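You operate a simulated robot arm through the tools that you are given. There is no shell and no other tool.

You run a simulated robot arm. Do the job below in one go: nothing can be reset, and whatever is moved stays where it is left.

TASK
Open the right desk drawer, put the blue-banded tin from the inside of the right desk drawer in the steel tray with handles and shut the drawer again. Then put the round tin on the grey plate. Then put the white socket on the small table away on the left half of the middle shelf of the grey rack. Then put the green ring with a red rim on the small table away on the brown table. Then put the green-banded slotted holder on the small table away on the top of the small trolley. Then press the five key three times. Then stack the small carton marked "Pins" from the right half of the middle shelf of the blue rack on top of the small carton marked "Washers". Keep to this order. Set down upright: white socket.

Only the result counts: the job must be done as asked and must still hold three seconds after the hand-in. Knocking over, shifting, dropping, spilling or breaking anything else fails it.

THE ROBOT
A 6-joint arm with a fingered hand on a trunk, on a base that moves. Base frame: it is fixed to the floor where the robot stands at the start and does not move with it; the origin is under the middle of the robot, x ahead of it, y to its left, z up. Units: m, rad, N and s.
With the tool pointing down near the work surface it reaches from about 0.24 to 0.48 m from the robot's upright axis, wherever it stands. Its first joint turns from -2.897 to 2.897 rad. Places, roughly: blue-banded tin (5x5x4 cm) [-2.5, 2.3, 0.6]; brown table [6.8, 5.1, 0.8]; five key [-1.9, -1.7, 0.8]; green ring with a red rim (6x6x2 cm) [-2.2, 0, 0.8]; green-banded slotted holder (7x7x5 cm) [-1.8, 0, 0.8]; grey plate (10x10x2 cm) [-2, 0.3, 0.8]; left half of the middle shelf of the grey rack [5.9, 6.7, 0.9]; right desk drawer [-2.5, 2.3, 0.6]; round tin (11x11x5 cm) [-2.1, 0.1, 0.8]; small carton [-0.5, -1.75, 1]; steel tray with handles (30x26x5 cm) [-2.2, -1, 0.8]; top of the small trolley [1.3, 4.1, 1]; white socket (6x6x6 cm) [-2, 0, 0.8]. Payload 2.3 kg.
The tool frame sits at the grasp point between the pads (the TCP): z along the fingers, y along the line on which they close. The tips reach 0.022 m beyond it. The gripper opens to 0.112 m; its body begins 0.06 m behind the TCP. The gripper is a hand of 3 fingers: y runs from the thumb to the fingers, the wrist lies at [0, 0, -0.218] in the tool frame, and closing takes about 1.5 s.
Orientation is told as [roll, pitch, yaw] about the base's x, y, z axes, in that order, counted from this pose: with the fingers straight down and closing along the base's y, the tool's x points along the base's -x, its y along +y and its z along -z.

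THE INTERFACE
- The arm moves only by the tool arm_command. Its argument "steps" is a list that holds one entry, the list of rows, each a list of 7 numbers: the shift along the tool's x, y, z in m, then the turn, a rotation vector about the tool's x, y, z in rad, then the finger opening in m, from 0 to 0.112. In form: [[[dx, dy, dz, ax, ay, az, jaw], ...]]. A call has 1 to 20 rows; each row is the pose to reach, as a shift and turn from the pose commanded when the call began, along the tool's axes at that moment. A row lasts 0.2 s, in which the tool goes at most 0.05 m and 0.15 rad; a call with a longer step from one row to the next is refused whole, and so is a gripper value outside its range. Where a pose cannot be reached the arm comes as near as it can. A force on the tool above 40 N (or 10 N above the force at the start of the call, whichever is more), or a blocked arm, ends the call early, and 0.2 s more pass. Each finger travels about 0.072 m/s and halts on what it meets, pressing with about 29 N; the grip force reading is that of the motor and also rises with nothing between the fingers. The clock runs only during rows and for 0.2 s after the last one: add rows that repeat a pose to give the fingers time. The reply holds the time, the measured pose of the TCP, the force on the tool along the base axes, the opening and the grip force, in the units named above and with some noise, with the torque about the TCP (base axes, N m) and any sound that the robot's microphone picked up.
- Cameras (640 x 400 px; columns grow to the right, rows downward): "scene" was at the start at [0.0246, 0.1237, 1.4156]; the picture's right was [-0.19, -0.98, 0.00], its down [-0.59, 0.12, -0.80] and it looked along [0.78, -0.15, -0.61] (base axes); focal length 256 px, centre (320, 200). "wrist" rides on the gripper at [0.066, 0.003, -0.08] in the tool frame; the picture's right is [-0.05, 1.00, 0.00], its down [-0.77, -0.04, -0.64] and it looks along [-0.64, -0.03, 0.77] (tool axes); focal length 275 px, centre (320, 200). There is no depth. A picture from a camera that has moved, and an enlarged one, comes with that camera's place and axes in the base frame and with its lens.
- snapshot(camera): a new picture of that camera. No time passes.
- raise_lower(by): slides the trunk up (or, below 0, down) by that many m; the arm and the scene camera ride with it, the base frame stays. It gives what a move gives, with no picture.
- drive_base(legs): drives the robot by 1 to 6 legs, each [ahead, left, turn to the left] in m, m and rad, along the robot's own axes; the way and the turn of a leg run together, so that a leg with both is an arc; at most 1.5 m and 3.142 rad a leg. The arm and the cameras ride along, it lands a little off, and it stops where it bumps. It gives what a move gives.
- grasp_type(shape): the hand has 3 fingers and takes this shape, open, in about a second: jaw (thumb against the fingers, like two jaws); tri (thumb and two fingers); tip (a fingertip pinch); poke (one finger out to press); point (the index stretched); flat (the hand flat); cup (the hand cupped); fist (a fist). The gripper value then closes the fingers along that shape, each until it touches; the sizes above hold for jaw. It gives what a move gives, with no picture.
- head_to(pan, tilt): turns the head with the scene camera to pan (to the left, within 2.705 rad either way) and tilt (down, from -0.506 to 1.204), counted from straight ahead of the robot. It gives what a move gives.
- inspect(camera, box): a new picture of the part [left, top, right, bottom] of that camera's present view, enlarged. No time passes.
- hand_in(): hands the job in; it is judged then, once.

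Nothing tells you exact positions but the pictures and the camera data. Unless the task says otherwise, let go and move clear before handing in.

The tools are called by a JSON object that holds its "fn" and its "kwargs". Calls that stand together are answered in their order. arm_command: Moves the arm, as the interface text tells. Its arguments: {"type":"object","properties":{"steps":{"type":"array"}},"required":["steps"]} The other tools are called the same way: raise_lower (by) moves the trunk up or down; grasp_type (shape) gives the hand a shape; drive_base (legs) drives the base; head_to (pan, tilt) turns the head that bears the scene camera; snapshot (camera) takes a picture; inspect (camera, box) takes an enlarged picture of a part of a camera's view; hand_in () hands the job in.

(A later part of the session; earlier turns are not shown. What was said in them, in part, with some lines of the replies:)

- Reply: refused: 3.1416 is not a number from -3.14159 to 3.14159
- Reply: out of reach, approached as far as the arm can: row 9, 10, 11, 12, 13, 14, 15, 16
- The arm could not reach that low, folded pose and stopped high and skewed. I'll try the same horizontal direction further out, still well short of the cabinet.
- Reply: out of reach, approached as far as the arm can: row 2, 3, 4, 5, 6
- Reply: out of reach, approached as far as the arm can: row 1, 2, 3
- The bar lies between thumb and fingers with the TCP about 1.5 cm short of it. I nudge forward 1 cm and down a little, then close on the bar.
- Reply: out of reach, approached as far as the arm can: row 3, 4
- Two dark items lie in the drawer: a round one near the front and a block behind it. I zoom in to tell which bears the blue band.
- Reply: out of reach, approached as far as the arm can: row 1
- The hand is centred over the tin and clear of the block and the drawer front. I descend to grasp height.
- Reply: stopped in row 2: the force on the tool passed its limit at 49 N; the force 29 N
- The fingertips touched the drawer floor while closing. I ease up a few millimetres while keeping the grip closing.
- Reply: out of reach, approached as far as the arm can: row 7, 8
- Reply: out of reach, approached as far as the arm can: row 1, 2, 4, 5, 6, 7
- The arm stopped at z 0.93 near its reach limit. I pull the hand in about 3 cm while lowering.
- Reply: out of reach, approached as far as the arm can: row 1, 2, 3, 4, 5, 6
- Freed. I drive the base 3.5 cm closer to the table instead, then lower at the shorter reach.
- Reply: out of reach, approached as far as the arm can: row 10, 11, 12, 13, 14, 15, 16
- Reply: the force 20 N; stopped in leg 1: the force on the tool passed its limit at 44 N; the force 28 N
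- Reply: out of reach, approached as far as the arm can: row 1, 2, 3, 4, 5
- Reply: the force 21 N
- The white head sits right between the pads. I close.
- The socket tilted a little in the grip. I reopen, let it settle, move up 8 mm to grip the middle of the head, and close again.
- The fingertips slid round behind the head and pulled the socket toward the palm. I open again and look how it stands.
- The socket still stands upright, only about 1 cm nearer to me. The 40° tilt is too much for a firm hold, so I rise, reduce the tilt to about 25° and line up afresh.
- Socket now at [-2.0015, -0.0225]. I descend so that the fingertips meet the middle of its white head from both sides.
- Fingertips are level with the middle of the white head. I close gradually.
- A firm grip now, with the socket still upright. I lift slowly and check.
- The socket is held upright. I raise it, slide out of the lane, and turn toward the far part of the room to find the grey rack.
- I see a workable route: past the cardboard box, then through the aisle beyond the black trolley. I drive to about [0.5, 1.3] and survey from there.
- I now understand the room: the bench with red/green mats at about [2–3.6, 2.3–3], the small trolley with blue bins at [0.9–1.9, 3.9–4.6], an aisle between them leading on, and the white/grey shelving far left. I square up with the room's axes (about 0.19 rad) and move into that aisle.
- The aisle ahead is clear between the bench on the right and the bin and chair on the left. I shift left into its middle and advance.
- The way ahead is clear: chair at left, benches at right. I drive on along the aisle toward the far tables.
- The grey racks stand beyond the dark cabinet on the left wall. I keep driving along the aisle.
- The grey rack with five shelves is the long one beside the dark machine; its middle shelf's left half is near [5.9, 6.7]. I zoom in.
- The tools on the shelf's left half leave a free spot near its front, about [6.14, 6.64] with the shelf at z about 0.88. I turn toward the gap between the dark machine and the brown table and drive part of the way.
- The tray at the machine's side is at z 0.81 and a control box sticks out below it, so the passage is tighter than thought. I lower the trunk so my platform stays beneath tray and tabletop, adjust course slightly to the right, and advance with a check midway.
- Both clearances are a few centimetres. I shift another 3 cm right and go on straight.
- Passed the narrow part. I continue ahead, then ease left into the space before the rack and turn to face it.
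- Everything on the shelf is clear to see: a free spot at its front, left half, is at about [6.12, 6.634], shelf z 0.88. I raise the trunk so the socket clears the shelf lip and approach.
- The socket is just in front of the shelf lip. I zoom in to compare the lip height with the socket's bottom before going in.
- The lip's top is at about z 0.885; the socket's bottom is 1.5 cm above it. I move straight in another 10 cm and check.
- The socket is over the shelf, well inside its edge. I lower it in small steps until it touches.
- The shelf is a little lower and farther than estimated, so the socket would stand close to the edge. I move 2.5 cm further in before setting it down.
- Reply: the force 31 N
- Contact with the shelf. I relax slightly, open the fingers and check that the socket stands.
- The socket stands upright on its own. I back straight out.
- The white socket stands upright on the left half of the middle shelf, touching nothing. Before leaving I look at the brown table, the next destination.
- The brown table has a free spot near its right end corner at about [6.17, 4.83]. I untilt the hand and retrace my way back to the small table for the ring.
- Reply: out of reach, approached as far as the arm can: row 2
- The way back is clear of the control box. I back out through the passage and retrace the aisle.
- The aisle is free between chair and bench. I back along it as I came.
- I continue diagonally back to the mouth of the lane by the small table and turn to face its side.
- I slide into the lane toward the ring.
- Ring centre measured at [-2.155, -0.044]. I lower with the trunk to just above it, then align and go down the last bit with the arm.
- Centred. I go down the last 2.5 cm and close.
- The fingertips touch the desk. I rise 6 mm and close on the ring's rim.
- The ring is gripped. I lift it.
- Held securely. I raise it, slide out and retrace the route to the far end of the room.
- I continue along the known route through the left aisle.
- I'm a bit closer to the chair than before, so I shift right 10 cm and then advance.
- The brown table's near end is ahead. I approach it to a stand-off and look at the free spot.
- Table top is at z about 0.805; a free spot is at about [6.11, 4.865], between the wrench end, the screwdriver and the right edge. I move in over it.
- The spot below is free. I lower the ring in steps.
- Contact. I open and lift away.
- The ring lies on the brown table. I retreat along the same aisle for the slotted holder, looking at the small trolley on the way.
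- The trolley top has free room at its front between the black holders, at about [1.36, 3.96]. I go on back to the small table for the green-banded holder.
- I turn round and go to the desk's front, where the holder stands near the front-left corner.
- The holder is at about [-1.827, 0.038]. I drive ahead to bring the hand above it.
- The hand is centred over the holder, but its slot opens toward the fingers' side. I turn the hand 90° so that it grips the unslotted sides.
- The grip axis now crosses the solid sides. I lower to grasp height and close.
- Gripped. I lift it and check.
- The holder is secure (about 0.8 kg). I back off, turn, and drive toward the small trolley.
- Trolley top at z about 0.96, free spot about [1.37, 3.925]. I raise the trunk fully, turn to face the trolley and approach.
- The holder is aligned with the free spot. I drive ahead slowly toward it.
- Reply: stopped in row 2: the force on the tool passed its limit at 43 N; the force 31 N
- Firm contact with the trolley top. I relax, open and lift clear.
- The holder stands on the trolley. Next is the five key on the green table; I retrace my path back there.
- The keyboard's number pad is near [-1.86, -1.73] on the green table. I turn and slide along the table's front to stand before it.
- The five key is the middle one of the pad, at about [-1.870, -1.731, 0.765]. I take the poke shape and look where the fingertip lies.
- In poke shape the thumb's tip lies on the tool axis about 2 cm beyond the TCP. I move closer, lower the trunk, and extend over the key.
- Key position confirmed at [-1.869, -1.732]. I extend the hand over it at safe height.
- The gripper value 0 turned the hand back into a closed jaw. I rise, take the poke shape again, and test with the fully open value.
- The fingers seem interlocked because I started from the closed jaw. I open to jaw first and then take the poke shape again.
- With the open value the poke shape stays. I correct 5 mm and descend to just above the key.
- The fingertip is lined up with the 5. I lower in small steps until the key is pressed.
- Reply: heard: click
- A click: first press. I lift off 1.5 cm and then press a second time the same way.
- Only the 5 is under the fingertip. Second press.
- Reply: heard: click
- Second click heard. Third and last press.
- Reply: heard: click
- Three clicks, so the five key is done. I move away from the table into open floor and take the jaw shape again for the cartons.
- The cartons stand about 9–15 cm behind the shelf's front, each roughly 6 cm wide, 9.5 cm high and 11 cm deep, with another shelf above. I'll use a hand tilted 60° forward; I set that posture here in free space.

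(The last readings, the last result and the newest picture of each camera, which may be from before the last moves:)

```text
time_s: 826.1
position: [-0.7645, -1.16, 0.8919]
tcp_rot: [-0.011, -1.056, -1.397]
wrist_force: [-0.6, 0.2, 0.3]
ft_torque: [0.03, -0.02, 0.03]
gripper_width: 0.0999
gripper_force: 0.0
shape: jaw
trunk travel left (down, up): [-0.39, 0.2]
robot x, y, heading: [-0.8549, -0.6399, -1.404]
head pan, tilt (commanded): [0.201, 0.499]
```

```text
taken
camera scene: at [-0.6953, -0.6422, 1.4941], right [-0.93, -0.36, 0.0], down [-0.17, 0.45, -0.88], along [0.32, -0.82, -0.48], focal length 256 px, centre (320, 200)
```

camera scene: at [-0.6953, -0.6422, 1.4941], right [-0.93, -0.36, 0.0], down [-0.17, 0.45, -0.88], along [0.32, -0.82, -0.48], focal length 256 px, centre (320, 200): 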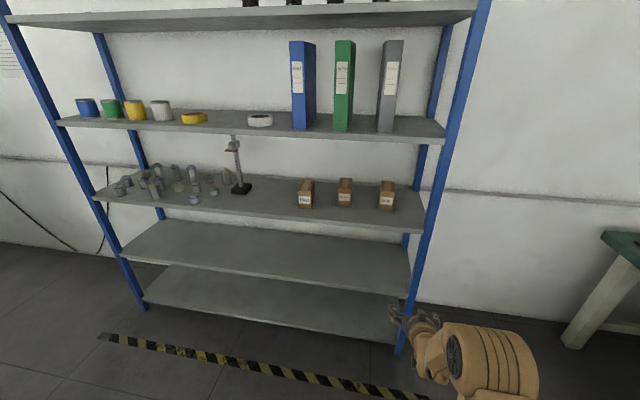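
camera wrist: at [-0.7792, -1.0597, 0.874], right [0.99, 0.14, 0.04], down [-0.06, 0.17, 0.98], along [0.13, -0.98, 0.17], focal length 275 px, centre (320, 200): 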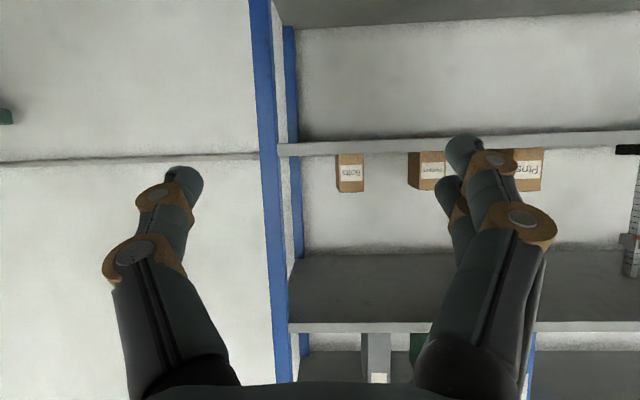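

The posture is reached; shelf top is at z 0.882 and carton tops near 0.97. I drive in front of the Pins carton to a stand-off at the right height.

{"fn": "raise_lower", "kwargs": {"by": 0.048}}

{"fn": "drive_base", "kwargs": {"legs": [[0, 0, 0.027], [0.35, 0.402, 0]]}}

{"fn": "head_to", "kwargs": {"pan": -0.1, "tilt": 0.7}}

{"fn": "snapshot", "kwargs": {"camera": "scene"}}

{"fn": "inspect", "kwargs": {"camera": "scene", "box": [280, 120, 480, 245]}}

{"fn": "snapshot", "kwargs": {"camera": "wrist"}}

```text
time_s: 827.0
position: [-0.7639, -1.1617, 0.9388]
tcp_rot: [-0.01, -1.054, -1.396]
wrist_force: [-0.5, -0.4, -0.3]
ft_torque: [-0.01, 0.03, 0.01]
gripper_width: 0.1
gripper_force: 0.0
shape: jaw
trunk travel left (down, up): [-0.438, 0.152]
robot x, y, heading: [-0.8555, -0.6396, -1.405]
head pan, tilt (commanded): [0.201, 0.499]
```

```text
time_s: 830.4
position: [-0.2895, -1.4253, 0.9386]
tcp_rot: [-0.014, -1.056, -1.369]
wrist_force: [-1.3, -0.6, -0.3]
ft_torque: [0.0, 0.01, 0.01]
gripper_width: 0.1001
gripper_force: 0.1
shape: jaw
trunk travel left (down, up): [-0.438, 0.152]
robot x, y, heading: [-0.393, -0.9051, -1.374]
head pan, tilt (commanded): [0.201, 0.499]
```

```text
time_s: 831.2
position: [-0.2894, -1.4245, 0.9392]
tcp_rot: [-0.011, -1.054, -1.37]
wrist_force: [0.1, -0.4, 0.2]
ft_torque: [0.0, -0.02, -0.02]
gripper_width: 0.1002
gripper_force: 0.0
shape: jaw
trunk travel left (down, up): [-0.438, 0.152]
robot x, y, heading: [-0.395, -0.9087, -1.383]
head pan, tilt (commanded): [-0.099, 0.7]
```

```text
taken
camera scene: at [-0.2605, -0.9048, 1.5244], right [-1.0, -0.09, 0.0], down [-0.06, 0.64, -0.77], along [0.07, -0.76, -0.64], focal length 256 px, centre (320, 200)
```

scene: 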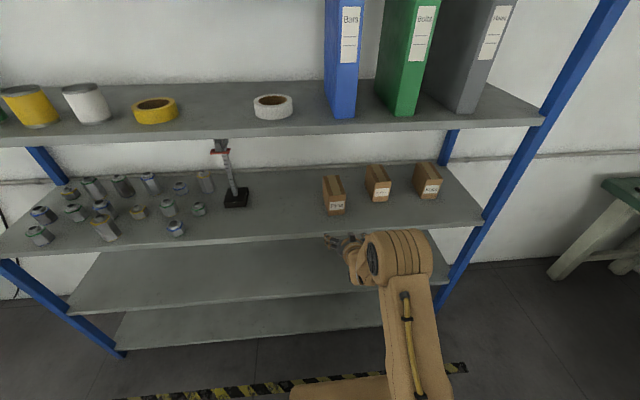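

```text
3.20 times, centred on (380, 182) of scene
camera zoom: at [-0.2605, -0.9048, 1.5244], right [-1.0, -0.09, 0.0], down [-0.06, 0.64, -0.77], along [0.07, -0.76, -0.64], focal length 818 px, centre (128, 256)
```

zoom: 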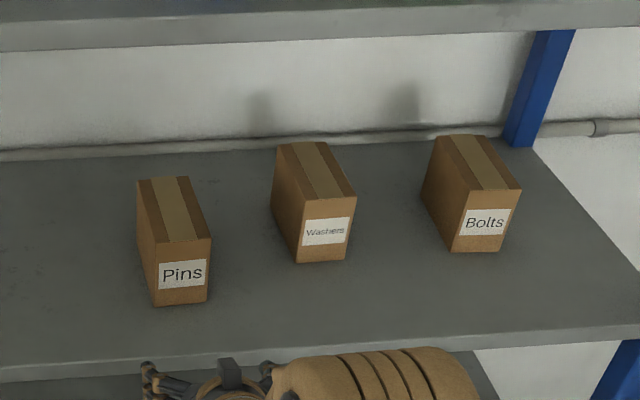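

```text
taken
camera wrist: at [-0.3065, -1.3237, 0.9221], right [0.99, 0.17, 0.04], down [-0.06, 0.16, 0.98], along [0.16, -0.97, 0.17], focal length 275 px, centre (320, 200)
```

wrist: 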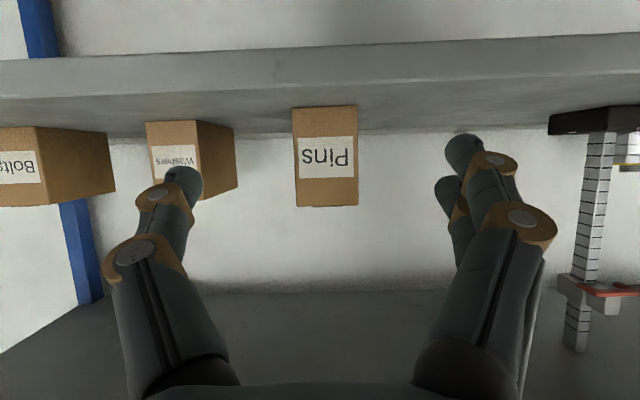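

Pins: front face centre [-0.258, -1.587], 6.2 wide, 10.7 deep, 9.3 cm high; Washers centre about [-0.412, -1.728]. I drive ahead with the fingers open on both sides of Pins.

{"fn": "drive_base", "kwargs": {"legs": [[0.13, 0.002, 0]]}}

{"fn": "snapshot", "kwargs": {"camera": "wrist"}}

{"fn": "inspect", "kwargs": {"camera": "scene", "box": [280, 130, 480, 290]}}

```text
time_s: 832.5
position: [-0.263, -1.5521, 0.9396]
tcp_rot: [-0.009, -1.053, -1.372]
wrist_force: [-0.1, -0.5, 0.1]
ft_torque: [-0.02, -0.01, 0.0]
gripper_width: 0.1002
gripper_force: 0.0
shape: jaw
trunk travel left (down, up): [-0.438, 0.152]
robot x, y, heading: [-0.3713, -1.036, -1.38]
head pan, tilt (commanded): [-0.099, 0.7]
```

```text
taken
camera wrist: at [-0.2801, -1.4515, 0.9217], right [0.99, 0.17, 0.04], down [-0.06, 0.16, 0.98], along [0.16, -0.97, 0.17], focal length 275 px, centre (320, 200)
```

wrist: 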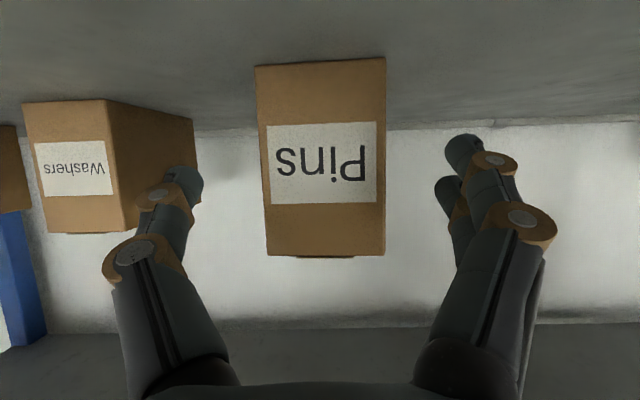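

```text
2.50 times, centred on (380, 210) of scene
camera zoom: at [-0.2336, -1.0332, 1.5243], right [-1.0, -0.09, 0.0], down [-0.06, 0.64, -0.76], along [0.07, -0.76, -0.64], focal length 639 px, centre (170, 175)
```

zoom: 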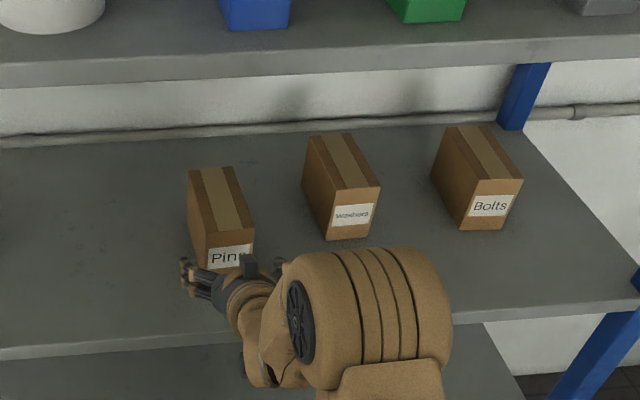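

Nicely centred. I go in the remaining 7 cm.

{"fn": "drive_base", "kwargs": {"legs": [[0.068, 0, 0]]}}

{"fn": "snapshot", "kwargs": {"camera": "wrist"}}

{"fn": "inspect", "kwargs": {"camera": "scene", "box": [280, 130, 480, 290]}}

```text
time_s: 833.5
position: [-0.2487, -1.6182, 0.9381]
tcp_rot: [-0.011, -1.052, -1.369]
wrist_force: [-0.6, 0.1, 0.2]
ft_torque: [-0.01, 0.01, 0.0]
gripper_width: 0.1003
gripper_force: 0.0
shape: jaw
trunk travel left (down, up): [-0.438, 0.152]
robot x, y, heading: [-0.3526, -1.0977, -1.375]
head pan, tilt (commanded): [-0.099, 0.7]
```

```text
taken
camera wrist: at [-0.2668, -1.5177, 0.9218], right [0.99, 0.17, 0.04], down [-0.06, 0.16, 0.98], along [0.16, -0.97, 0.17], focal length 275 px, centre (320, 200)
```

wrist: 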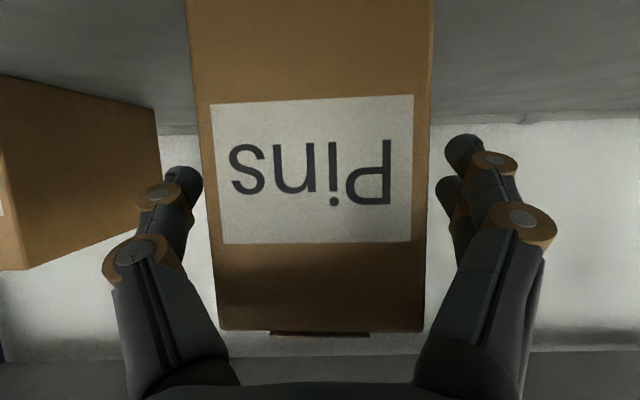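

```text
2.50 times, centred on (380, 210) of scene
camera zoom: at [-0.2207, -1.0993, 1.5243], right [-1.0, -0.09, 0.0], down [-0.06, 0.64, -0.76], along [0.07, -0.76, -0.64], focal length 639 px, centre (170, 175)
```

zoom: 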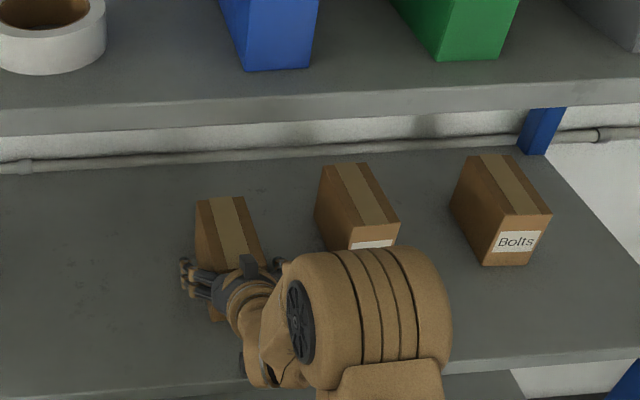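

The carton is between the fingers. One centimetre deeper, then I close.

{"fn": "drive_base", "kwargs": {"legs": [[0.01, 0, 0]]}}

{"fn": "arm_command", "kwargs": {"steps": [[[0, 0, 0, 0, 0, 0, 0.085], [0, 0, 0, 0, 0, 0, 0.07], [0, 0, 0, 0, 0, 0, 0.055], [0, 0, 0, 0, 0, 0, 0.04], [0, 0, 0, 0, 0, 0, 0.03], [0, 0, 0, 0, 0, 0, 0.03]]]}}

{"fn": "snapshot", "kwargs": {"camera": "wrist"}}

{"fn": "inspect", "kwargs": {"camera": "scene", "box": [280, 130, 480, 290]}}

```text
time_s: 834.3
position: [-0.2468, -1.6274, 0.9394]
tcp_rot: [-0.009, -1.053, -1.37]
wrist_force: [-0.3, -0.7, 0.6]
ft_torque: [0.02, 0.02, 0.0]
gripper_width: 0.1001
gripper_force: 0.0
shape: jaw
trunk travel left (down, up): [-0.438, 0.152]
robot x, y, heading: [-0.3525, -1.1119, -1.381]
head pan, tilt (commanded): [-0.099, 0.7]
```

```text
time_s: 835.7
position: [-0.247, -1.6276, 0.9394]
tcp_rot: [-0.009, -1.055, -1.37]
wrist_force: [0.7, -0.3, 0.1]
ft_torque: [-0.01, -0.01, 0.02]
gripper_width: 0.0555
gripper_force: 29.2
shape: jaw
trunk travel left (down, up): [-0.438, 0.152]
robot x, y, heading: [-0.3531, -1.1087, -1.379]
head pan, tilt (commanded): [-0.099, 0.7]
```

```text
taken
camera wrist: at [-0.2649, -1.5268, 0.9221], right [0.99, 0.17, 0.04], down [-0.06, 0.16, 0.98], along [0.16, -0.97, 0.17], focal length 275 px, centre (320, 200)
```

wrist: 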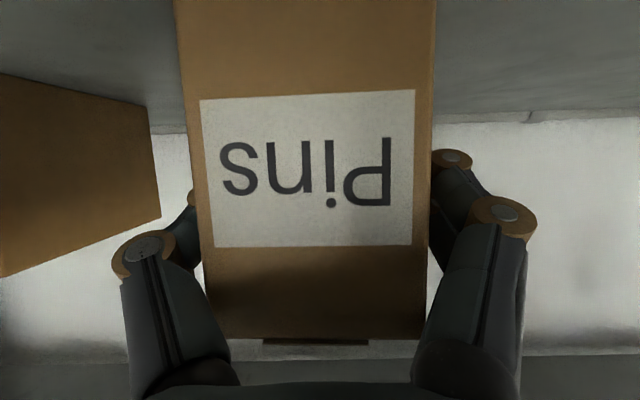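

```text
2.50 times, centred on (380, 210) of scene
camera zoom: at [-0.2189, -1.1079, 1.5243], right [-1.0, -0.09, 0.0], down [-0.06, 0.64, -0.76], along [0.07, -0.76, -0.64], focal length 639 px, centre (170, 175)
```

zoom: 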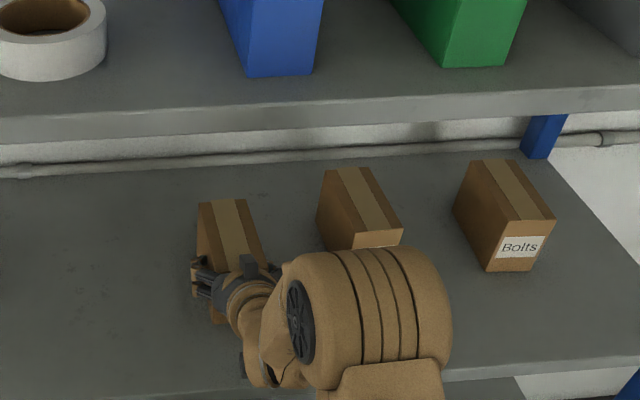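

Gripped firmly. I lift slightly and check that the carton hangs level.

{"fn": "raise_lower", "kwargs": {"by": 0.03}}

{"fn": "snapshot", "kwargs": {"camera": "wrist"}}

{"fn": "inspect", "kwargs": {"camera": "scene", "box": [280, 130, 480, 290]}}

```text
time_s: 836.4
position: [-0.2477, -1.6269, 0.9703]
tcp_rot: [-0.01, -1.054, -1.37]
wrist_force: [-0.7, 0.3, -5.1]
ft_torque: [0.12, 0.02, 0.0]
gripper_width: 0.0557
gripper_force: 28.9
shape: jaw
trunk travel left (down, up): [-0.468, 0.122]
robot x, y, heading: [-0.3512, -1.1076, -1.379]
head pan, tilt (commanded): [-0.099, 0.7]
```

```text
taken
camera wrist: at [-0.2649, -1.5273, 0.9518], right [0.99, 0.17, 0.04], down [-0.06, 0.16, 0.98], along [0.16, -0.97, 0.17], focal length 275 px, centre (320, 200)
```

wrist: 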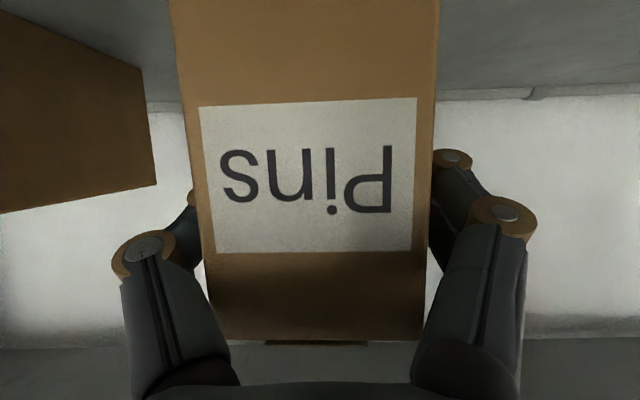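

```text
2.50 times, centred on (380, 210) of scene
camera zoom: at [-0.2188, -1.1088, 1.5544], right [-1.0, -0.09, 0.0], down [-0.06, 0.64, -0.76], along [0.07, -0.76, -0.64], focal length 639 px, centre (170, 175)
```

zoom: 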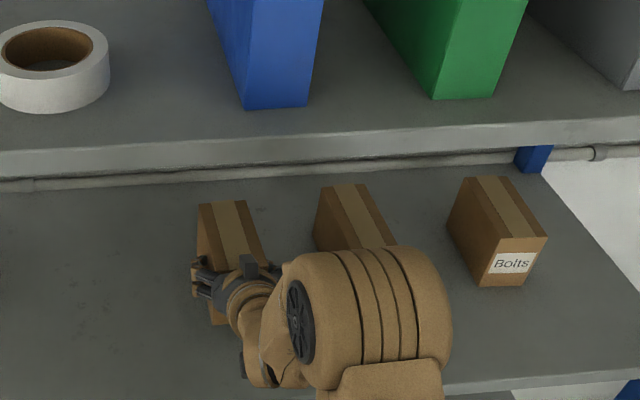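

It hangs well (about 0.5 kg). I back out of the shelf, raise it to stacking height, and line up with Washers.

{"fn": "drive_base", "kwargs": {"legs": [[-0.17, 0, 0]]}}

{"fn": "raise_lower", "kwargs": {"by": 0.08}}

{"fn": "drive_base", "kwargs": {"legs": [[0, -0.18, 0]]}}

{"fn": "head_to", "kwargs": {"pan": -0.1, "tilt": 0.7}}

{"fn": "snapshot", "kwargs": {"camera": "scene"}}

{"fn": "inspect", "kwargs": {"camera": "scene", "box": [260, 110, 460, 270]}}

{"fn": "snapshot", "kwargs": {"camera": "wrist"}}

```text
time_s: 837.9
position: [-0.281, -1.4595, 0.9695]
tcp_rot: [-0.011, -1.053, -1.372]
wrist_force: [0.4, 0.7, -4.8]
ft_torque: [0.11, 0.02, -0.01]
gripper_width: 0.0556
gripper_force: 28.7
shape: jaw
trunk travel left (down, up): [-0.468, 0.122]
robot x, y, heading: [-0.3849, -0.9422, -1.376]
head pan, tilt (commanded): [-0.099, 0.7]
```

```text
time_s: 839.0
position: [-0.2816, -1.4588, 1.0494]
tcp_rot: [-0.01, -1.054, -1.373]
wrist_force: [-0.1, 0.5, -4.0]
ft_torque: [0.11, 0.0, 0.03]
gripper_width: 0.0554
gripper_force: 28.8
shape: jaw
trunk travel left (down, up): [-0.548, 0.042]
robot x, y, heading: [-0.386, -0.9422, -1.375]
head pan, tilt (commanded): [-0.099, 0.7]
```

```text
time_s: 840.5
position: [-0.4555, -1.493, 1.0493]
tcp_rot: [-0.011, -1.054, -1.369]
wrist_force: [-1.8, -0.1, -4.5]
ft_torque: [0.13, 0.02, 0.02]
gripper_width: 0.0556
gripper_force: 28.5
shape: jaw
trunk travel left (down, up): [-0.548, 0.042]
robot x, y, heading: [-0.5634, -0.9737, -1.379]
head pan, tilt (commanded): [-0.099, 0.7]
```

```text
time_s: 841.1
position: [-0.4546, -1.4925, 1.0491]
tcp_rot: [-0.01, -1.054, -1.37]
wrist_force: [0.3, -0.1, -3.5]
ft_torque: [0.12, 0.05, -0.03]
gripper_width: 0.0557
gripper_force: 29.3
shape: jaw
trunk travel left (down, up): [-0.548, 0.042]
robot x, y, heading: [-0.5572, -0.9719, -1.378]
head pan, tilt (commanded): [-0.099, 0.7]
```

```text
taken
camera scene: at [-0.4264, -0.9736, 1.6343], right [-1.0, -0.09, 0.0], down [-0.06, 0.64, -0.76], along [0.07, -0.76, -0.64], focal length 256 px, centre (320, 200)
```

scene: 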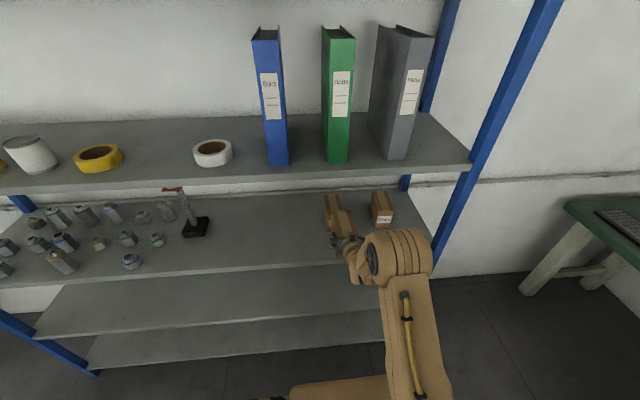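

```text
2.50 times, centred on (360, 190) of scene
camera zoom: at [-0.4264, -0.9736, 1.6343], right [-1.0, -0.09, 0.0], down [-0.06, 0.64, -0.76], along [0.07, -0.76, -0.64], focal length 639 px, centre (220, 225)
```

zoom: 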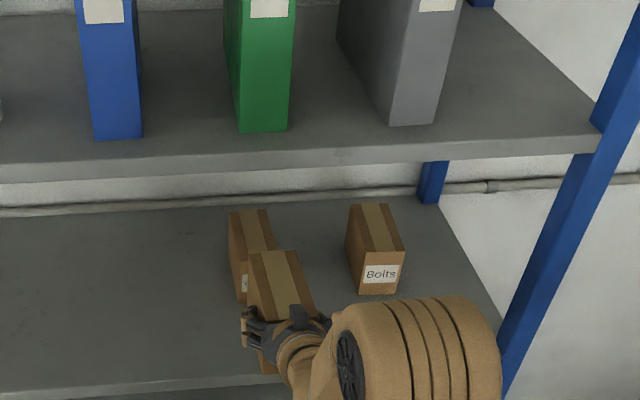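

```text
taken
camera wrist: at [-0.4721, -1.3921, 1.0318], right [0.99, 0.17, 0.04], down [-0.06, 0.16, 0.98], along [0.16, -0.97, 0.17], focal length 275 px, centre (320, 200)
```

wrist: 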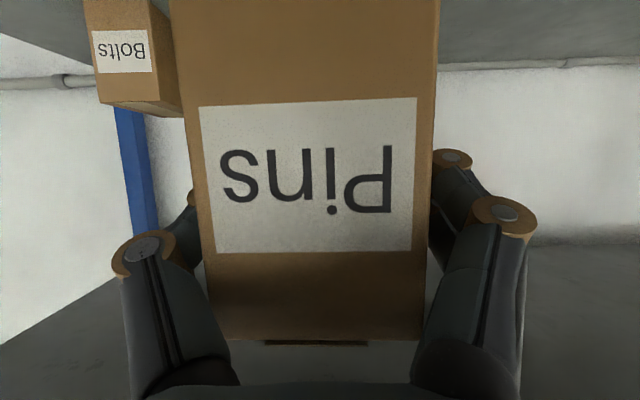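

Washers lies straight ahead, about 22 cm away. To keep my elbow clear of the upper shelf I first extend the arm 6 cm, then approach in steps.

{"fn": "arm_command", "kwargs": {"steps": [[[-0.0099, 0, 0.0174, 0, 0, 0, 0.02], [-0.0198, 0, 0.0348, 0, 0, 0, 0.02], [-0.0296, 0, 0.0522, 0, 0, 0, 0.02], [-0.0296, 0, 0.0522, 0, 0, 0, 0.02]]]}}

{"fn": "drive_base", "kwargs": {"legs": [[0.07, -0.002, 0]]}}

{"fn": "head_to", "kwargs": {"pan": -0.2, "tilt": 0.8}}

{"fn": "snapshot", "kwargs": {"camera": "scene"}}

{"fn": "inspect", "kwargs": {"camera": "scene", "box": [240, 80, 440, 240]}}

```text
time_s: 842.1
position: [-0.4454, -1.5501, 1.0485]
tcp_rot: [-0.011, -1.053, -1.37]
wrist_force: [0.3, -0.3, -4.5]
ft_torque: [0.13, 0.02, -0.01]
gripper_width: 0.0556
gripper_force: 29.2
shape: jaw
trunk travel left (down, up): [-0.548, 0.042]
robot x, y, heading: [-0.56, -0.9748, -1.381]
head pan, tilt (commanded): [-0.099, 0.7]
```

```text
time_s: 843.2
position: [-0.4309, -1.621, 1.0476]
tcp_rot: [-0.012, -1.053, -1.369]
wrist_force: [0.0, -0.5, -4.4]
ft_torque: [0.12, 0.0, -0.03]
gripper_width: 0.0556
gripper_force: 29.1
shape: jaw
trunk travel left (down, up): [-0.548, 0.042]
robot x, y, heading: [-0.5466, -1.0432, -1.374]
head pan, tilt (commanded): [-0.099, 0.7]
```

```text
time_s: 843.8
position: [-0.433, -1.6184, 1.0486]
tcp_rot: [-0.011, -1.054, -1.369]
wrist_force: [-1.3, 0.2, -3.4]
ft_torque: [0.13, 0.01, 0.03]
gripper_width: 0.0556
gripper_force: 28.8
shape: jaw
trunk travel left (down, up): [-0.548, 0.042]
robot x, y, heading: [-0.5487, -1.0419, -1.376]
head pan, tilt (commanded): [-0.201, 0.799]
```

```text
taken
camera scene: at [-0.4232, -1.0384, 1.6261], right [-1.0, 0.01, 0.0], down [0.0, 0.72, -0.7], along [0.0, -0.7, -0.72], focal length 256 px, centre (320, 200)
```

scene: 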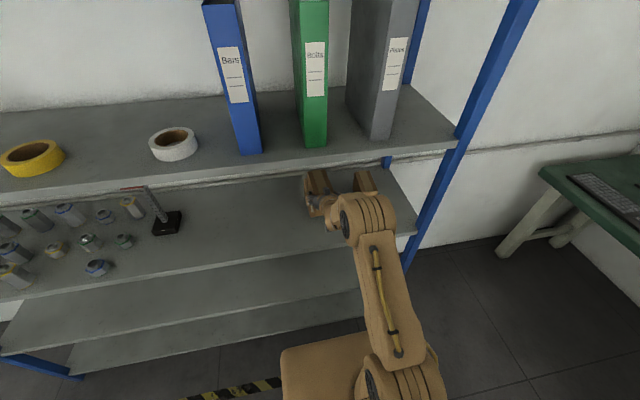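

```text
2.50 times, centred on (340, 160) of scene
camera zoom: at [-0.4232, -1.0384, 1.6261], right [-1.0, 0.01, 0.0], down [0.0, 0.72, -0.7], along [0.0, -0.7, -0.72], focal length 639 px, centre (270, 300)
```

zoom: 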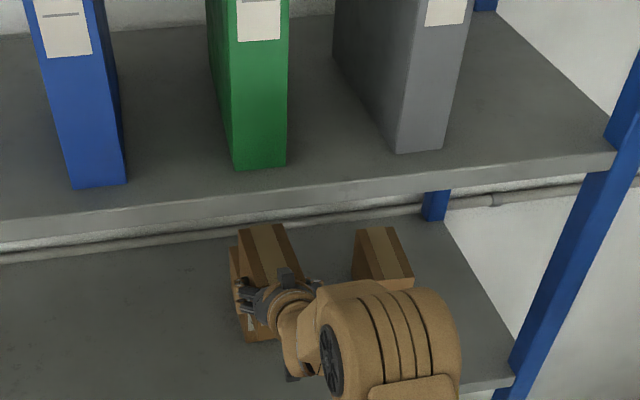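

Clear so far. I advance 6 cm more and check the alignment of the two cartons.

{"fn": "drive_base", "kwargs": {"legs": [[0.065, 0, 0]]}}

{"fn": "inspect", "kwargs": {"camera": "scene", "box": [260, 120, 420, 248]}}

{"fn": "snapshot", "kwargs": {"camera": "wrist"}}

```text
time_s: 844.8
position: [-0.4209, -1.6847, 1.0486]
tcp_rot: [-0.009, -1.052, -1.371]
wrist_force: [0.9, -0.4, -4.5]
ft_torque: [0.13, 0.01, 0.0]
gripper_width: 0.0559
gripper_force: 29.1
shape: jaw
trunk travel left (down, up): [-0.548, 0.042]
robot x, y, heading: [-0.5367, -1.105, -1.379]
head pan, tilt (commanded): [-0.201, 0.799]
```

```text
3.12 times, centred on (340, 184) of scene
camera zoom: at [-0.4105, -1.1039, 1.626], right [-1.0, 0.01, 0.0], down [0.0, 0.72, -0.7], along [-0.01, -0.7, -0.72], focal length 799 px, centre (258, 250)
```

zoom: 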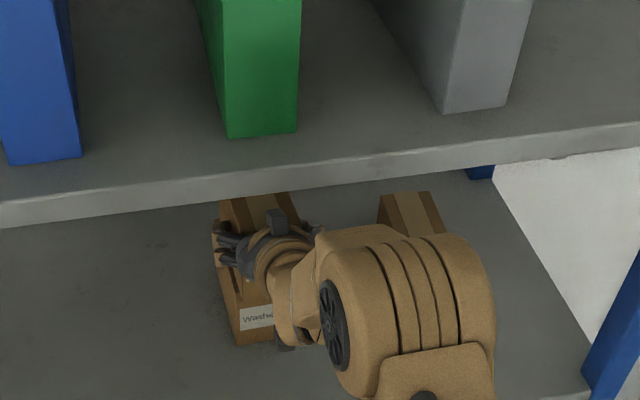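

```text
taken
camera wrist: at [-0.4376, -1.5839, 1.0305], right [0.99, 0.17, 0.04], down [-0.06, 0.16, 0.98], along [0.16, -0.97, 0.17], focal length 275 px, centre (320, 200)
```

wrist: 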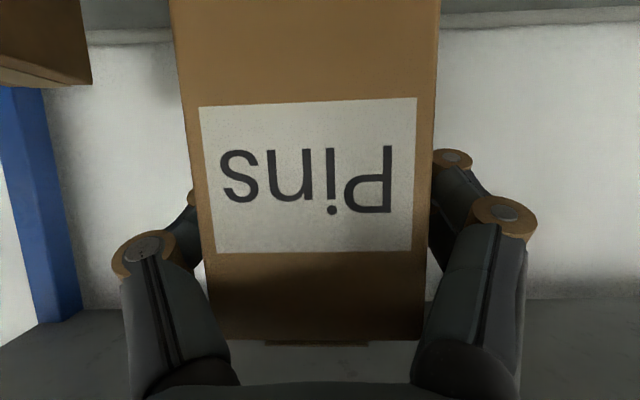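

Front faces will be flush after about 2.6 cm more. I move in and then lower gently.

{"fn": "drive_base", "kwargs": {"legs": [[0.026, 0.001, 0]]}}

{"fn": "snapshot", "kwargs": {"camera": "wrist"}}

{"fn": "inspect", "kwargs": {"camera": "scene", "box": [260, 120, 420, 248]}}

```text
time_s: 845.6
position: [-0.4132, -1.71, 1.0493]
tcp_rot: [-0.01, -1.052, -1.368]
wrist_force: [0.3, -1.1, -4.7]
ft_torque: [0.11, 0.02, -0.01]
gripper_width: 0.0558
gripper_force: 29.3
shape: jaw
trunk travel left (down, up): [-0.548, 0.042]
robot x, y, heading: [-0.5312, -1.1325, -1.379]
head pan, tilt (commanded): [-0.201, 0.799]
```

```text
taken
camera wrist: at [-0.4317, -1.6086, 1.0309], right [0.99, 0.17, 0.04], down [-0.06, 0.16, 0.98], along [0.16, -0.97, 0.17], focal length 275 px, centre (320, 200)
```

wrist: 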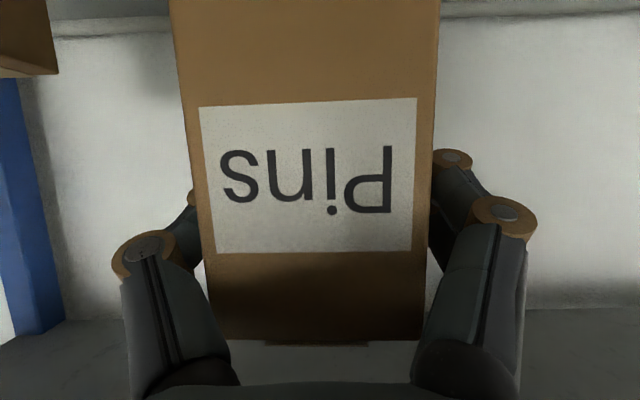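

```text
3.12 times, centred on (340, 184) of scene
camera zoom: at [-0.4047, -1.1281, 1.6261], right [-1.0, 0.01, 0.0], down [0.0, 0.72, -0.7], along [-0.01, -0.7, -0.72], focal length 799 px, centre (258, 250)
```

zoom: 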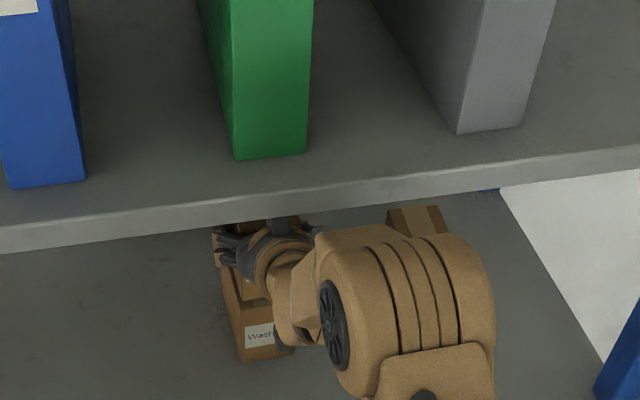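

Aligned. I lower vertically in small steps until Pins rests on Washers.

{"fn": "arm_command", "kwargs": {"steps": [[[0.0035, 0, 0.002, 0, 0, 0, 0.02], [0.007, 0, 0.004, 0, 0, 0, 0.02], [0.007, 0, 0.004, 0, 0, 0, 0.02]]]}}

{"fn": "arm_command", "kwargs": {"steps": [[[0.0017, 0, 0.001, 0, 0, 0, 0.02], [0.0035, 0, 0.002, 0, 0, 0, 0.02], [0.0035, 0, 0.002, 0, 0, 0, 0.02]]]}}

{"fn": "arm_command", "kwargs": {"steps": [[[0.0013, 0, 0.0007, 0, 0, 0, 0.02], [0.0026, 0, 0.0015, 0, 0, 0, 0.02], [0.0026, 0, 0.0015, 0, 0, 0, 0.02]]]}}

```text
time_s: 846.4
position: [-0.4148, -1.7096, 1.0409]
tcp_rot: [-0.01, -1.053, -1.369]
wrist_force: [-0.3, 0.3, -4.8]
ft_torque: [0.09, 0.04, 0.03]
gripper_width: 0.0556
gripper_force: 28.5
shape: jaw
trunk travel left (down, up): [-0.548, 0.042]
robot x, y, heading: [-0.5308, -1.1297, -1.379]
head pan, tilt (commanded): [-0.201, 0.799]
```

```text
time_s: 847.2
position: [-0.4149, -1.709, 1.0372]
tcp_rot: [-0.012, -1.054, -1.371]
wrist_force: [0.6, 0.8, -2.9]
ft_torque: [0.0, 0.0, 0.01]
gripper_width: 0.0555
gripper_force: 28.7
shape: jaw
trunk travel left (down, up): [-0.548, 0.042]
robot x, y, heading: [-0.5321, -1.1315, -1.374]
head pan, tilt (commanded): [-0.201, 0.799]
```

```text
time_s: 848.0
position: [-0.4137, -1.7082, 1.0349]
tcp_rot: [-0.01, -1.057, -1.366]
wrist_force: [-0.3, -0.2, 4.1]
ft_torque: [-0.13, -0.04, -0.01]
gripper_width: 0.0557
gripper_force: 29.4
shape: jaw
trunk travel left (down, up): [-0.548, 0.042]
robot x, y, heading: [-0.5312, -1.1305, -1.383]
head pan, tilt (commanded): [-0.201, 0.799]
```

Contact begins. A little further so that it sits flat.

{"fn": "arm_command", "kwargs": {"steps": [[[0.0009, 0, 0.0005, 0, 0, 0, 0.02], [0.0017, 0, 0.001, 0, 0, 0, 0.02], [0.0017, 0, 0.001, 0, 0, 0, 0.02]]]}}

{"fn": "snapshot", "kwargs": {"camera": "wrist"}}

{"fn": "inspect", "kwargs": {"camera": "scene", "box": [290, 170, 390, 250]}}

```text
time_s: 848.8
position: [-0.4137, -1.7084, 1.0337]
tcp_rot: [-0.013, -1.059, -1.367]
wrist_force: [0.5, -5.6, 18.1]
ft_torque: [-0.27, -0.05, 0.01]
gripper_width: 0.0557
gripper_force: 29.0
shape: jaw
trunk travel left (down, up): [-0.548, 0.042]
robot x, y, heading: [-0.5324, -1.1311, -1.374]
head pan, tilt (commanded): [-0.201, 0.799]
```

```text
taken
camera wrist: at [-0.432, -1.6074, 1.0155], right [0.99, 0.17, 0.04], down [-0.06, 0.17, 0.98], along [0.16, -0.97, 0.18], focal length 275 px, centre (320, 200)
```

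wrist: 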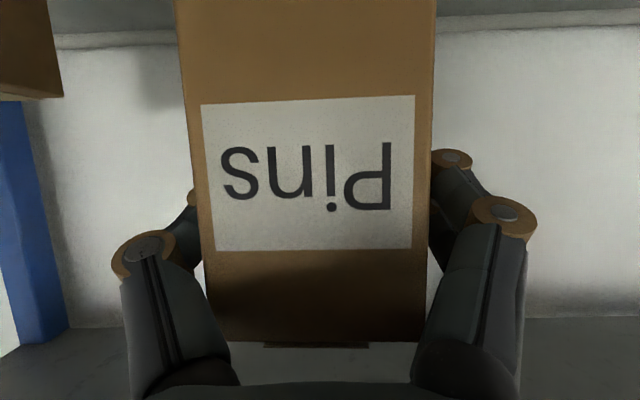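

```text
5.00 times, centred on (340, 210) of scene
camera zoom: at [-0.4055, -1.1248, 1.6263], right [-1.0, 0.01, 0.0], down [0.01, 0.72, -0.7], along [0.0, -0.7, -0.72], focal length 1278 px, centre (220, 150)
```

zoom: 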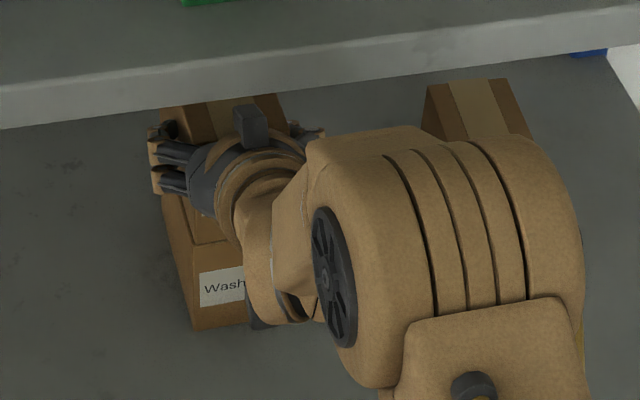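

I take a closer look at how the two cartons are aligned.

{"fn": "inspect", "kwargs": {"camera": "scene", "box": [315, 190, 350, 240]}}

{"fn": "head_to", "kwargs": {"pan": 0.1, "tilt": 0.75}}

{"fn": "inspect", "kwargs": {"camera": "scene", "box": [340, 160, 460, 250]}}

```text
8.00 times, centred on (332, 215) of scene
camera zoom: at [-0.4055, -1.1248, 1.6263], right [-1.0, 0.01, 0.0], down [0.01, 0.72, -0.7], along [0.0, -0.7, -0.72], focal length 2046 px, centre (220, 80)
```

zoom: 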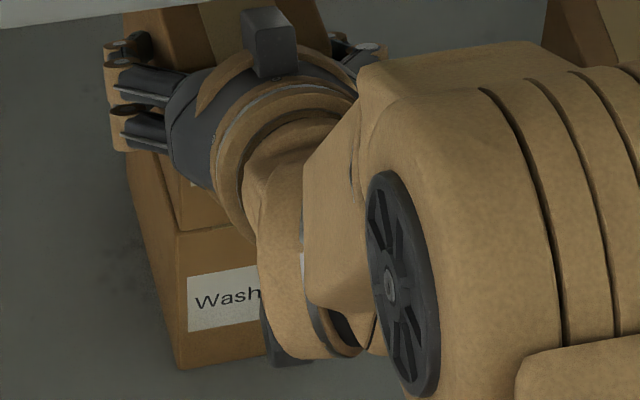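

```text
time_s: 849.6
position: [-0.4147, -1.7083, 1.0339]
tcp_rot: [-0.01, -1.058, -1.369]
wrist_force: [1.5, -8.1, 24.0]
ft_torque: [-0.34, -0.09, -0.05]
gripper_width: 0.0557
gripper_force: 29.4
shape: jaw
trunk travel left (down, up): [-0.548, 0.042]
robot x, y, heading: [-0.5313, -1.1297, -1.381]
head pan, tilt (commanded): [0.099, 0.75]
```

```text
4.44 times, centred on (400, 205) of scene
camera zoom: at [-0.3811, -1.1233, 1.6302], right [-0.96, -0.29, 0.0], down [-0.2, 0.65, -0.73], along [0.21, -0.7, -0.68], focal length 1136 px, centre (-36, 178)
```

zoom: 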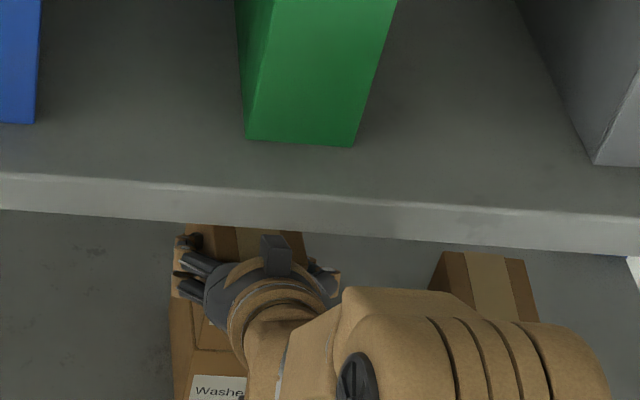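

The front faces are flush (the label's lower corner shows where expected). I relax the pressure slightly and open the fingers.

{"fn": "arm_command", "kwargs": {"steps": [[[-0.0013, 0, -0.0007, 0, 0, 0, 0.03], [-0.0017, 0, -0.001, 0, 0, 0, 0.055], [-0.0017, 0, -0.001, 0, 0, 0, 0.065], [-0.0017, 0, -0.001, 0, 0, 0, 0.08], [-0.0017, 0, -0.001, 0, 0, 0, 0.09], [-0.0017, 0, -0.001, 0, 0, 0, 0.09]]]}}

{"fn": "snapshot", "kwargs": {"camera": "wrist"}}

{"fn": "inspect", "kwargs": {"camera": "scene", "box": [340, 160, 460, 250]}}

```text
time_s: 851.0
position: [-0.4134, -1.7086, 1.0333]
tcp_rot: [-0.012, -1.054, -1.369]
wrist_force: [-0.7, -0.4, -0.1]
ft_torque: [-0.02, -0.04, 0.01]
gripper_width: 0.0898
gripper_force: 0.1
shape: jaw
trunk travel left (down, up): [-0.548, 0.042]
robot x, y, heading: [-0.5293, -1.1321, -1.377]
head pan, tilt (commanded): [0.099, 0.75]
```

```text
taken
camera wrist: at [-0.4314, -1.6076, 1.0159], right [0.99, 0.17, 0.04], down [-0.06, 0.16, 0.98], along [0.16, -0.97, 0.17], focal length 275 px, centre (320, 200)
```

wrist: 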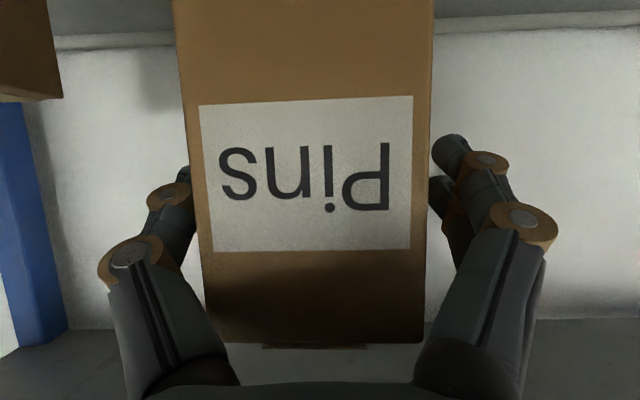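

```text
4.44 times, centred on (400, 205) of scene
camera zoom: at [-0.3805, -1.1254, 1.6301], right [-0.96, -0.29, 0.0], down [-0.2, 0.65, -0.73], along [0.21, -0.7, -0.68], focal length 1136 px, centre (-36, 178)
```

zoom: 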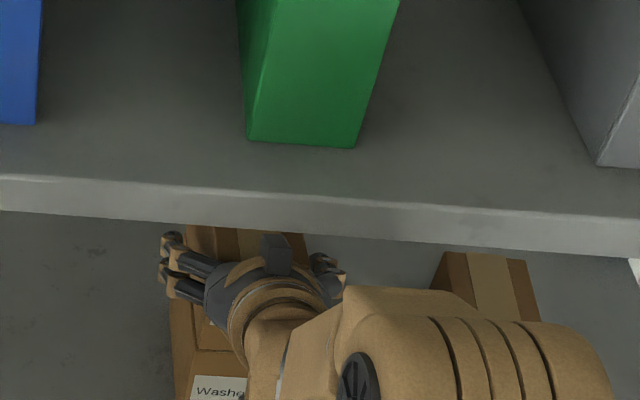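

Pins stays put on Washers. I back straight out of the shelf.

{"fn": "drive_base", "kwargs": {"legs": [[-0.1, 0, 0]]}}

{"fn": "snapshot", "kwargs": {"camera": "wrist"}}

{"fn": "drive_base", "kwargs": {"legs": [[-0.35, 0, 0]]}}

{"fn": "head_to", "kwargs": {"pan": 0.0, "tilt": 0.55}}

{"fn": "snapshot", "kwargs": {"camera": "scene"}}

{"fn": "inspect", "kwargs": {"camera": "scene", "box": [240, 100, 440, 225]}}

```text
time_s: 852.2
position: [-0.4328, -1.6087, 1.0345]
tcp_rot: [-0.011, -1.054, -1.369]
wrist_force: [-0.1, 0.5, 0.6]
ft_torque: [-0.02, 0.0, 0.0]
gripper_width: 0.0896
gripper_force: 0.1
shape: jaw
trunk travel left (down, up): [-0.548, 0.042]
robot x, y, heading: [-0.5499, -1.0325, -1.378]
head pan, tilt (commanded): [0.099, 0.75]
```

```text
taken
camera wrist: at [-0.4507, -1.5079, 1.0163], right [0.99, 0.17, 0.04], down [-0.06, 0.16, 0.98], along [0.16, -0.97, 0.17], focal length 275 px, centre (320, 200)
```

wrist: 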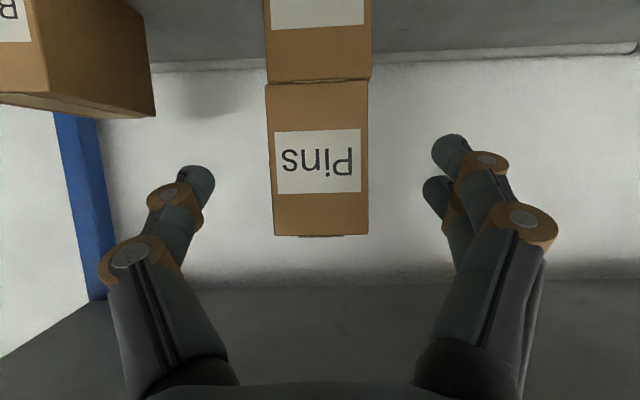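

```text
time_s: 854.5
position: [-0.5016, -1.2649, 1.0331]
tcp_rot: [-0.011, -1.054, -1.372]
wrist_force: [-0.4, -0.7, 0.7]
ft_torque: [0.03, 0.03, 0.02]
gripper_width: 0.0898
gripper_force: 0.0
shape: jaw
trunk travel left (down, up): [-0.548, 0.042]
robot x, y, heading: [-0.6148, -0.6843, -1.376]
head pan, tilt (commanded): [0.099, 0.75]
```

```text
time_s: 855.2
position: [-0.5027, -1.2648, 1.0339]
tcp_rot: [-0.011, -1.053, -1.372]
wrist_force: [-0.2, 0.8, 1.2]
ft_torque: [0.02, 0.01, 0.02]
gripper_width: 0.09
gripper_force: 0.1
shape: jaw
trunk travel left (down, up): [-0.548, 0.042]
robot x, y, heading: [-0.6176, -0.6898, -1.381]
head pan, tilt (commanded): [0.0, 0.55]
```

```text
taken
camera scene: at [-0.4737, -0.6911, 1.6474], right [-0.98, -0.19, 0.0], down [-0.1, 0.51, -0.85], along [0.16, -0.84, -0.52], focal length 256 px, centre (320, 200)
```

scene: 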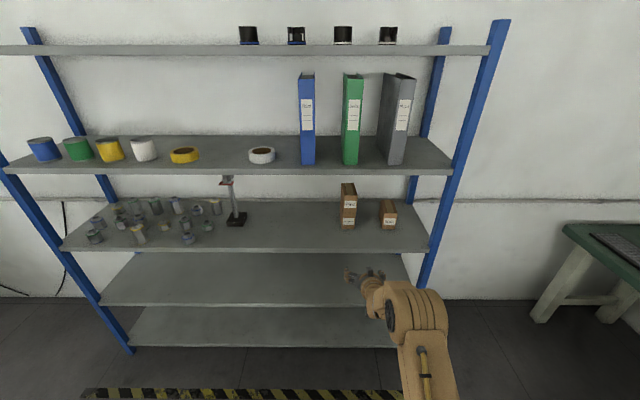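

```text
3.20 times, centred on (340, 162) of scene
camera zoom: at [-0.4737, -0.6911, 1.6474], right [-0.98, -0.19, 0.0], down [-0.1, 0.51, -0.85], along [0.16, -0.84, -0.52], focal length 818 px, centre (256, 320)
```

zoom: 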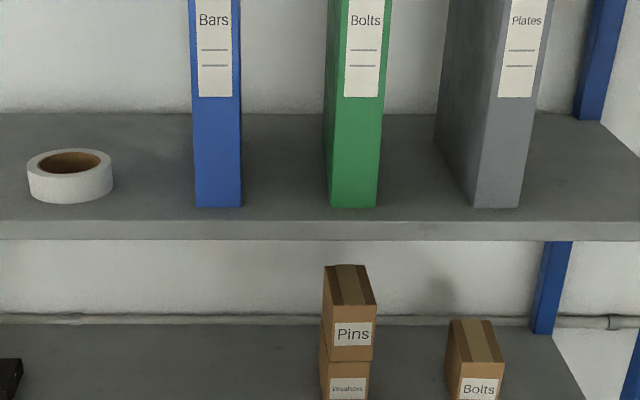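

Pins stands neatly on Washers. Before handing in, I glance back at the drawer, the desk and the tray.

{"fn": "head_to", "kwargs": {"pan": -2.7, "tilt": 0.4}}

{"fn": "snapshot", "kwargs": {"camera": "scene"}}

{"fn": "inspect", "kwargs": {"camera": "scene", "box": [290, 120, 410, 200]}}

{"fn": "head_to", "kwargs": {"pan": -1.6, "tilt": 0.5}}

{"fn": "snapshot", "kwargs": {"camera": "scene"}}

```text
time_s: 857.6
position: [-0.5015, -1.2636, 1.0347]
tcp_rot: [-0.009, -1.055, -1.374]
wrist_force: [0.2, 0.5, -0.1]
ft_torque: [0.01, 0.0, 0.01]
gripper_width: 0.0897
gripper_force: 0.1
shape: jaw
trunk travel left (down, up): [-0.548, 0.042]
robot x, y, heading: [-0.62, -0.6894, -1.383]
head pan, tilt (commanded): [-2.7, 0.4]
```

```text
taken
camera scene: at [-0.5457, -0.5281, 1.6612], right [0.81, 0.59, 0.0], down [0.23, -0.31, -0.92], along [-0.55, 0.74, -0.39], focal length 256 px, centre (320, 200)
```

scene: 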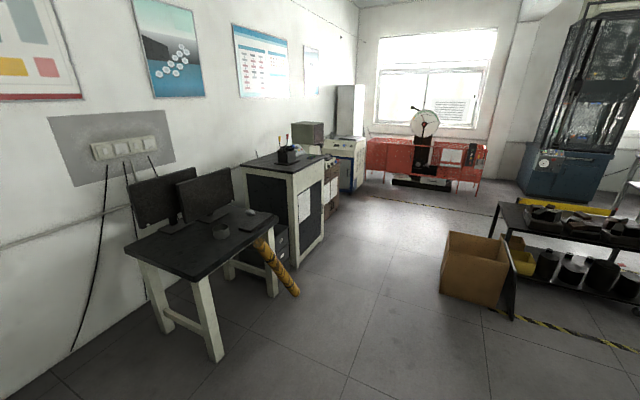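

```text
5.00 times, centred on (350, 160) of scene
camera zoom: at [-0.5457, -0.5281, 1.6612], right [0.81, 0.59, 0.0], down [0.23, -0.31, -0.92], along [-0.55, 0.74, -0.39], focal length 1278 px, centre (170, 400)
```

zoom: 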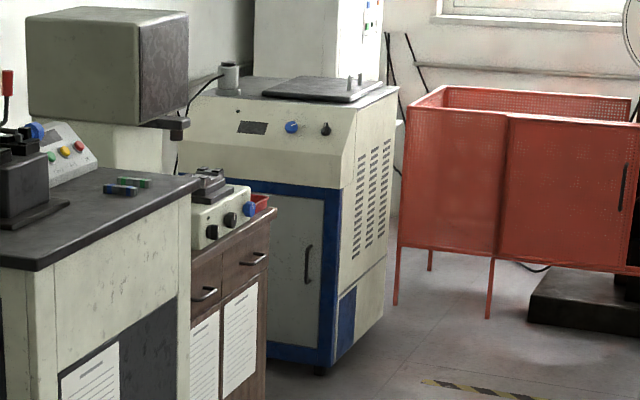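

```text
time_s: 858.9
position: [-0.5012, -1.2643, 1.0339]
tcp_rot: [-0.011, -1.053, -1.373]
wrist_force: [-0.6, 0.6, 0.3]
ft_torque: [0.0, 0.01, 0.01]
gripper_width: 0.0898
gripper_force: 0.1
shape: jaw
trunk travel left (down, up): [-0.548, 0.042]
robot x, y, heading: [-0.6182, -0.6885, -1.38]
head pan, tilt (commanded): [-1.6, 0.499]
```

```text
taken
camera scene: at [-0.5807, -0.6173, 1.6521], right [-0.16, 0.99, 0.0], down [0.47, 0.08, -0.88], along [-0.87, -0.14, -0.48], focal length 256 px, centre (320, 200)
```

scene: 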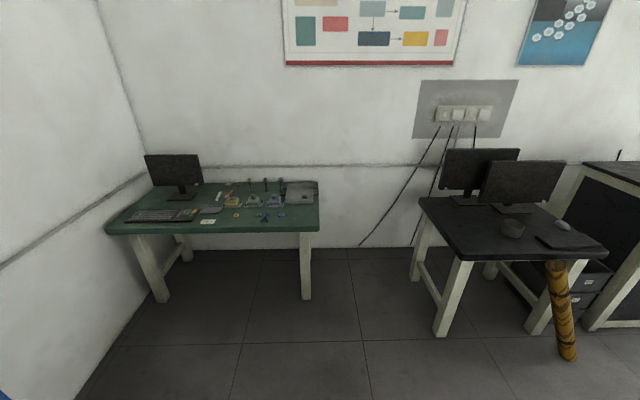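

The drawer is shut, the round tin stands on its plate, the tray and desk are in order, and the cartons are stacked. The hand is empty and clear, so I hand in.

{"fn": "hand_in", "kwargs": {}}

```text
The job is handed in.
```

I did all seven tasks in the order you gave and handed the job in. No result has come back, so what follows is what I saw through the cameras and sensors.

| Task | What I saw |
|---|---|
| Right desk drawer and blue-banded tin | The tin stands in the steel tray. The drawer met its stop when I pushed it shut and still looked closed at the end. |
| Round tin | It stands level on the grey plate. |
| White socket | It stands upright near the front of the left half of the grey rack's middle shelf, close to two wrenches but not touching them. |
| Green ring with a red rim | It lies flat on the brown table, near the end that faces the aisle. |
| Green-banded slotted holder | It stands on top of the small trolley, towards the front. |
| Five key | I pressed it three times and heard one click each time. |
| Pins carton | It sits on top of Washers with the front faces roughly flush. |

- **Socket:** my first grips slipped and shifted it about 1 cm on the small table. It stayed upright, and I lifted it on a later try.
- **Keyboard:** I judged the five key by lining up the fingertip. The clicks don't say which key they came from.
- **Final check:** before handing in I looked again at the drawer, the round tin and the cartons. I did not go back to the socket, ring or holder after leaving them.

I saw nothing else knocked over or moved. The robot ended in front of the blue rack with its hand empty.
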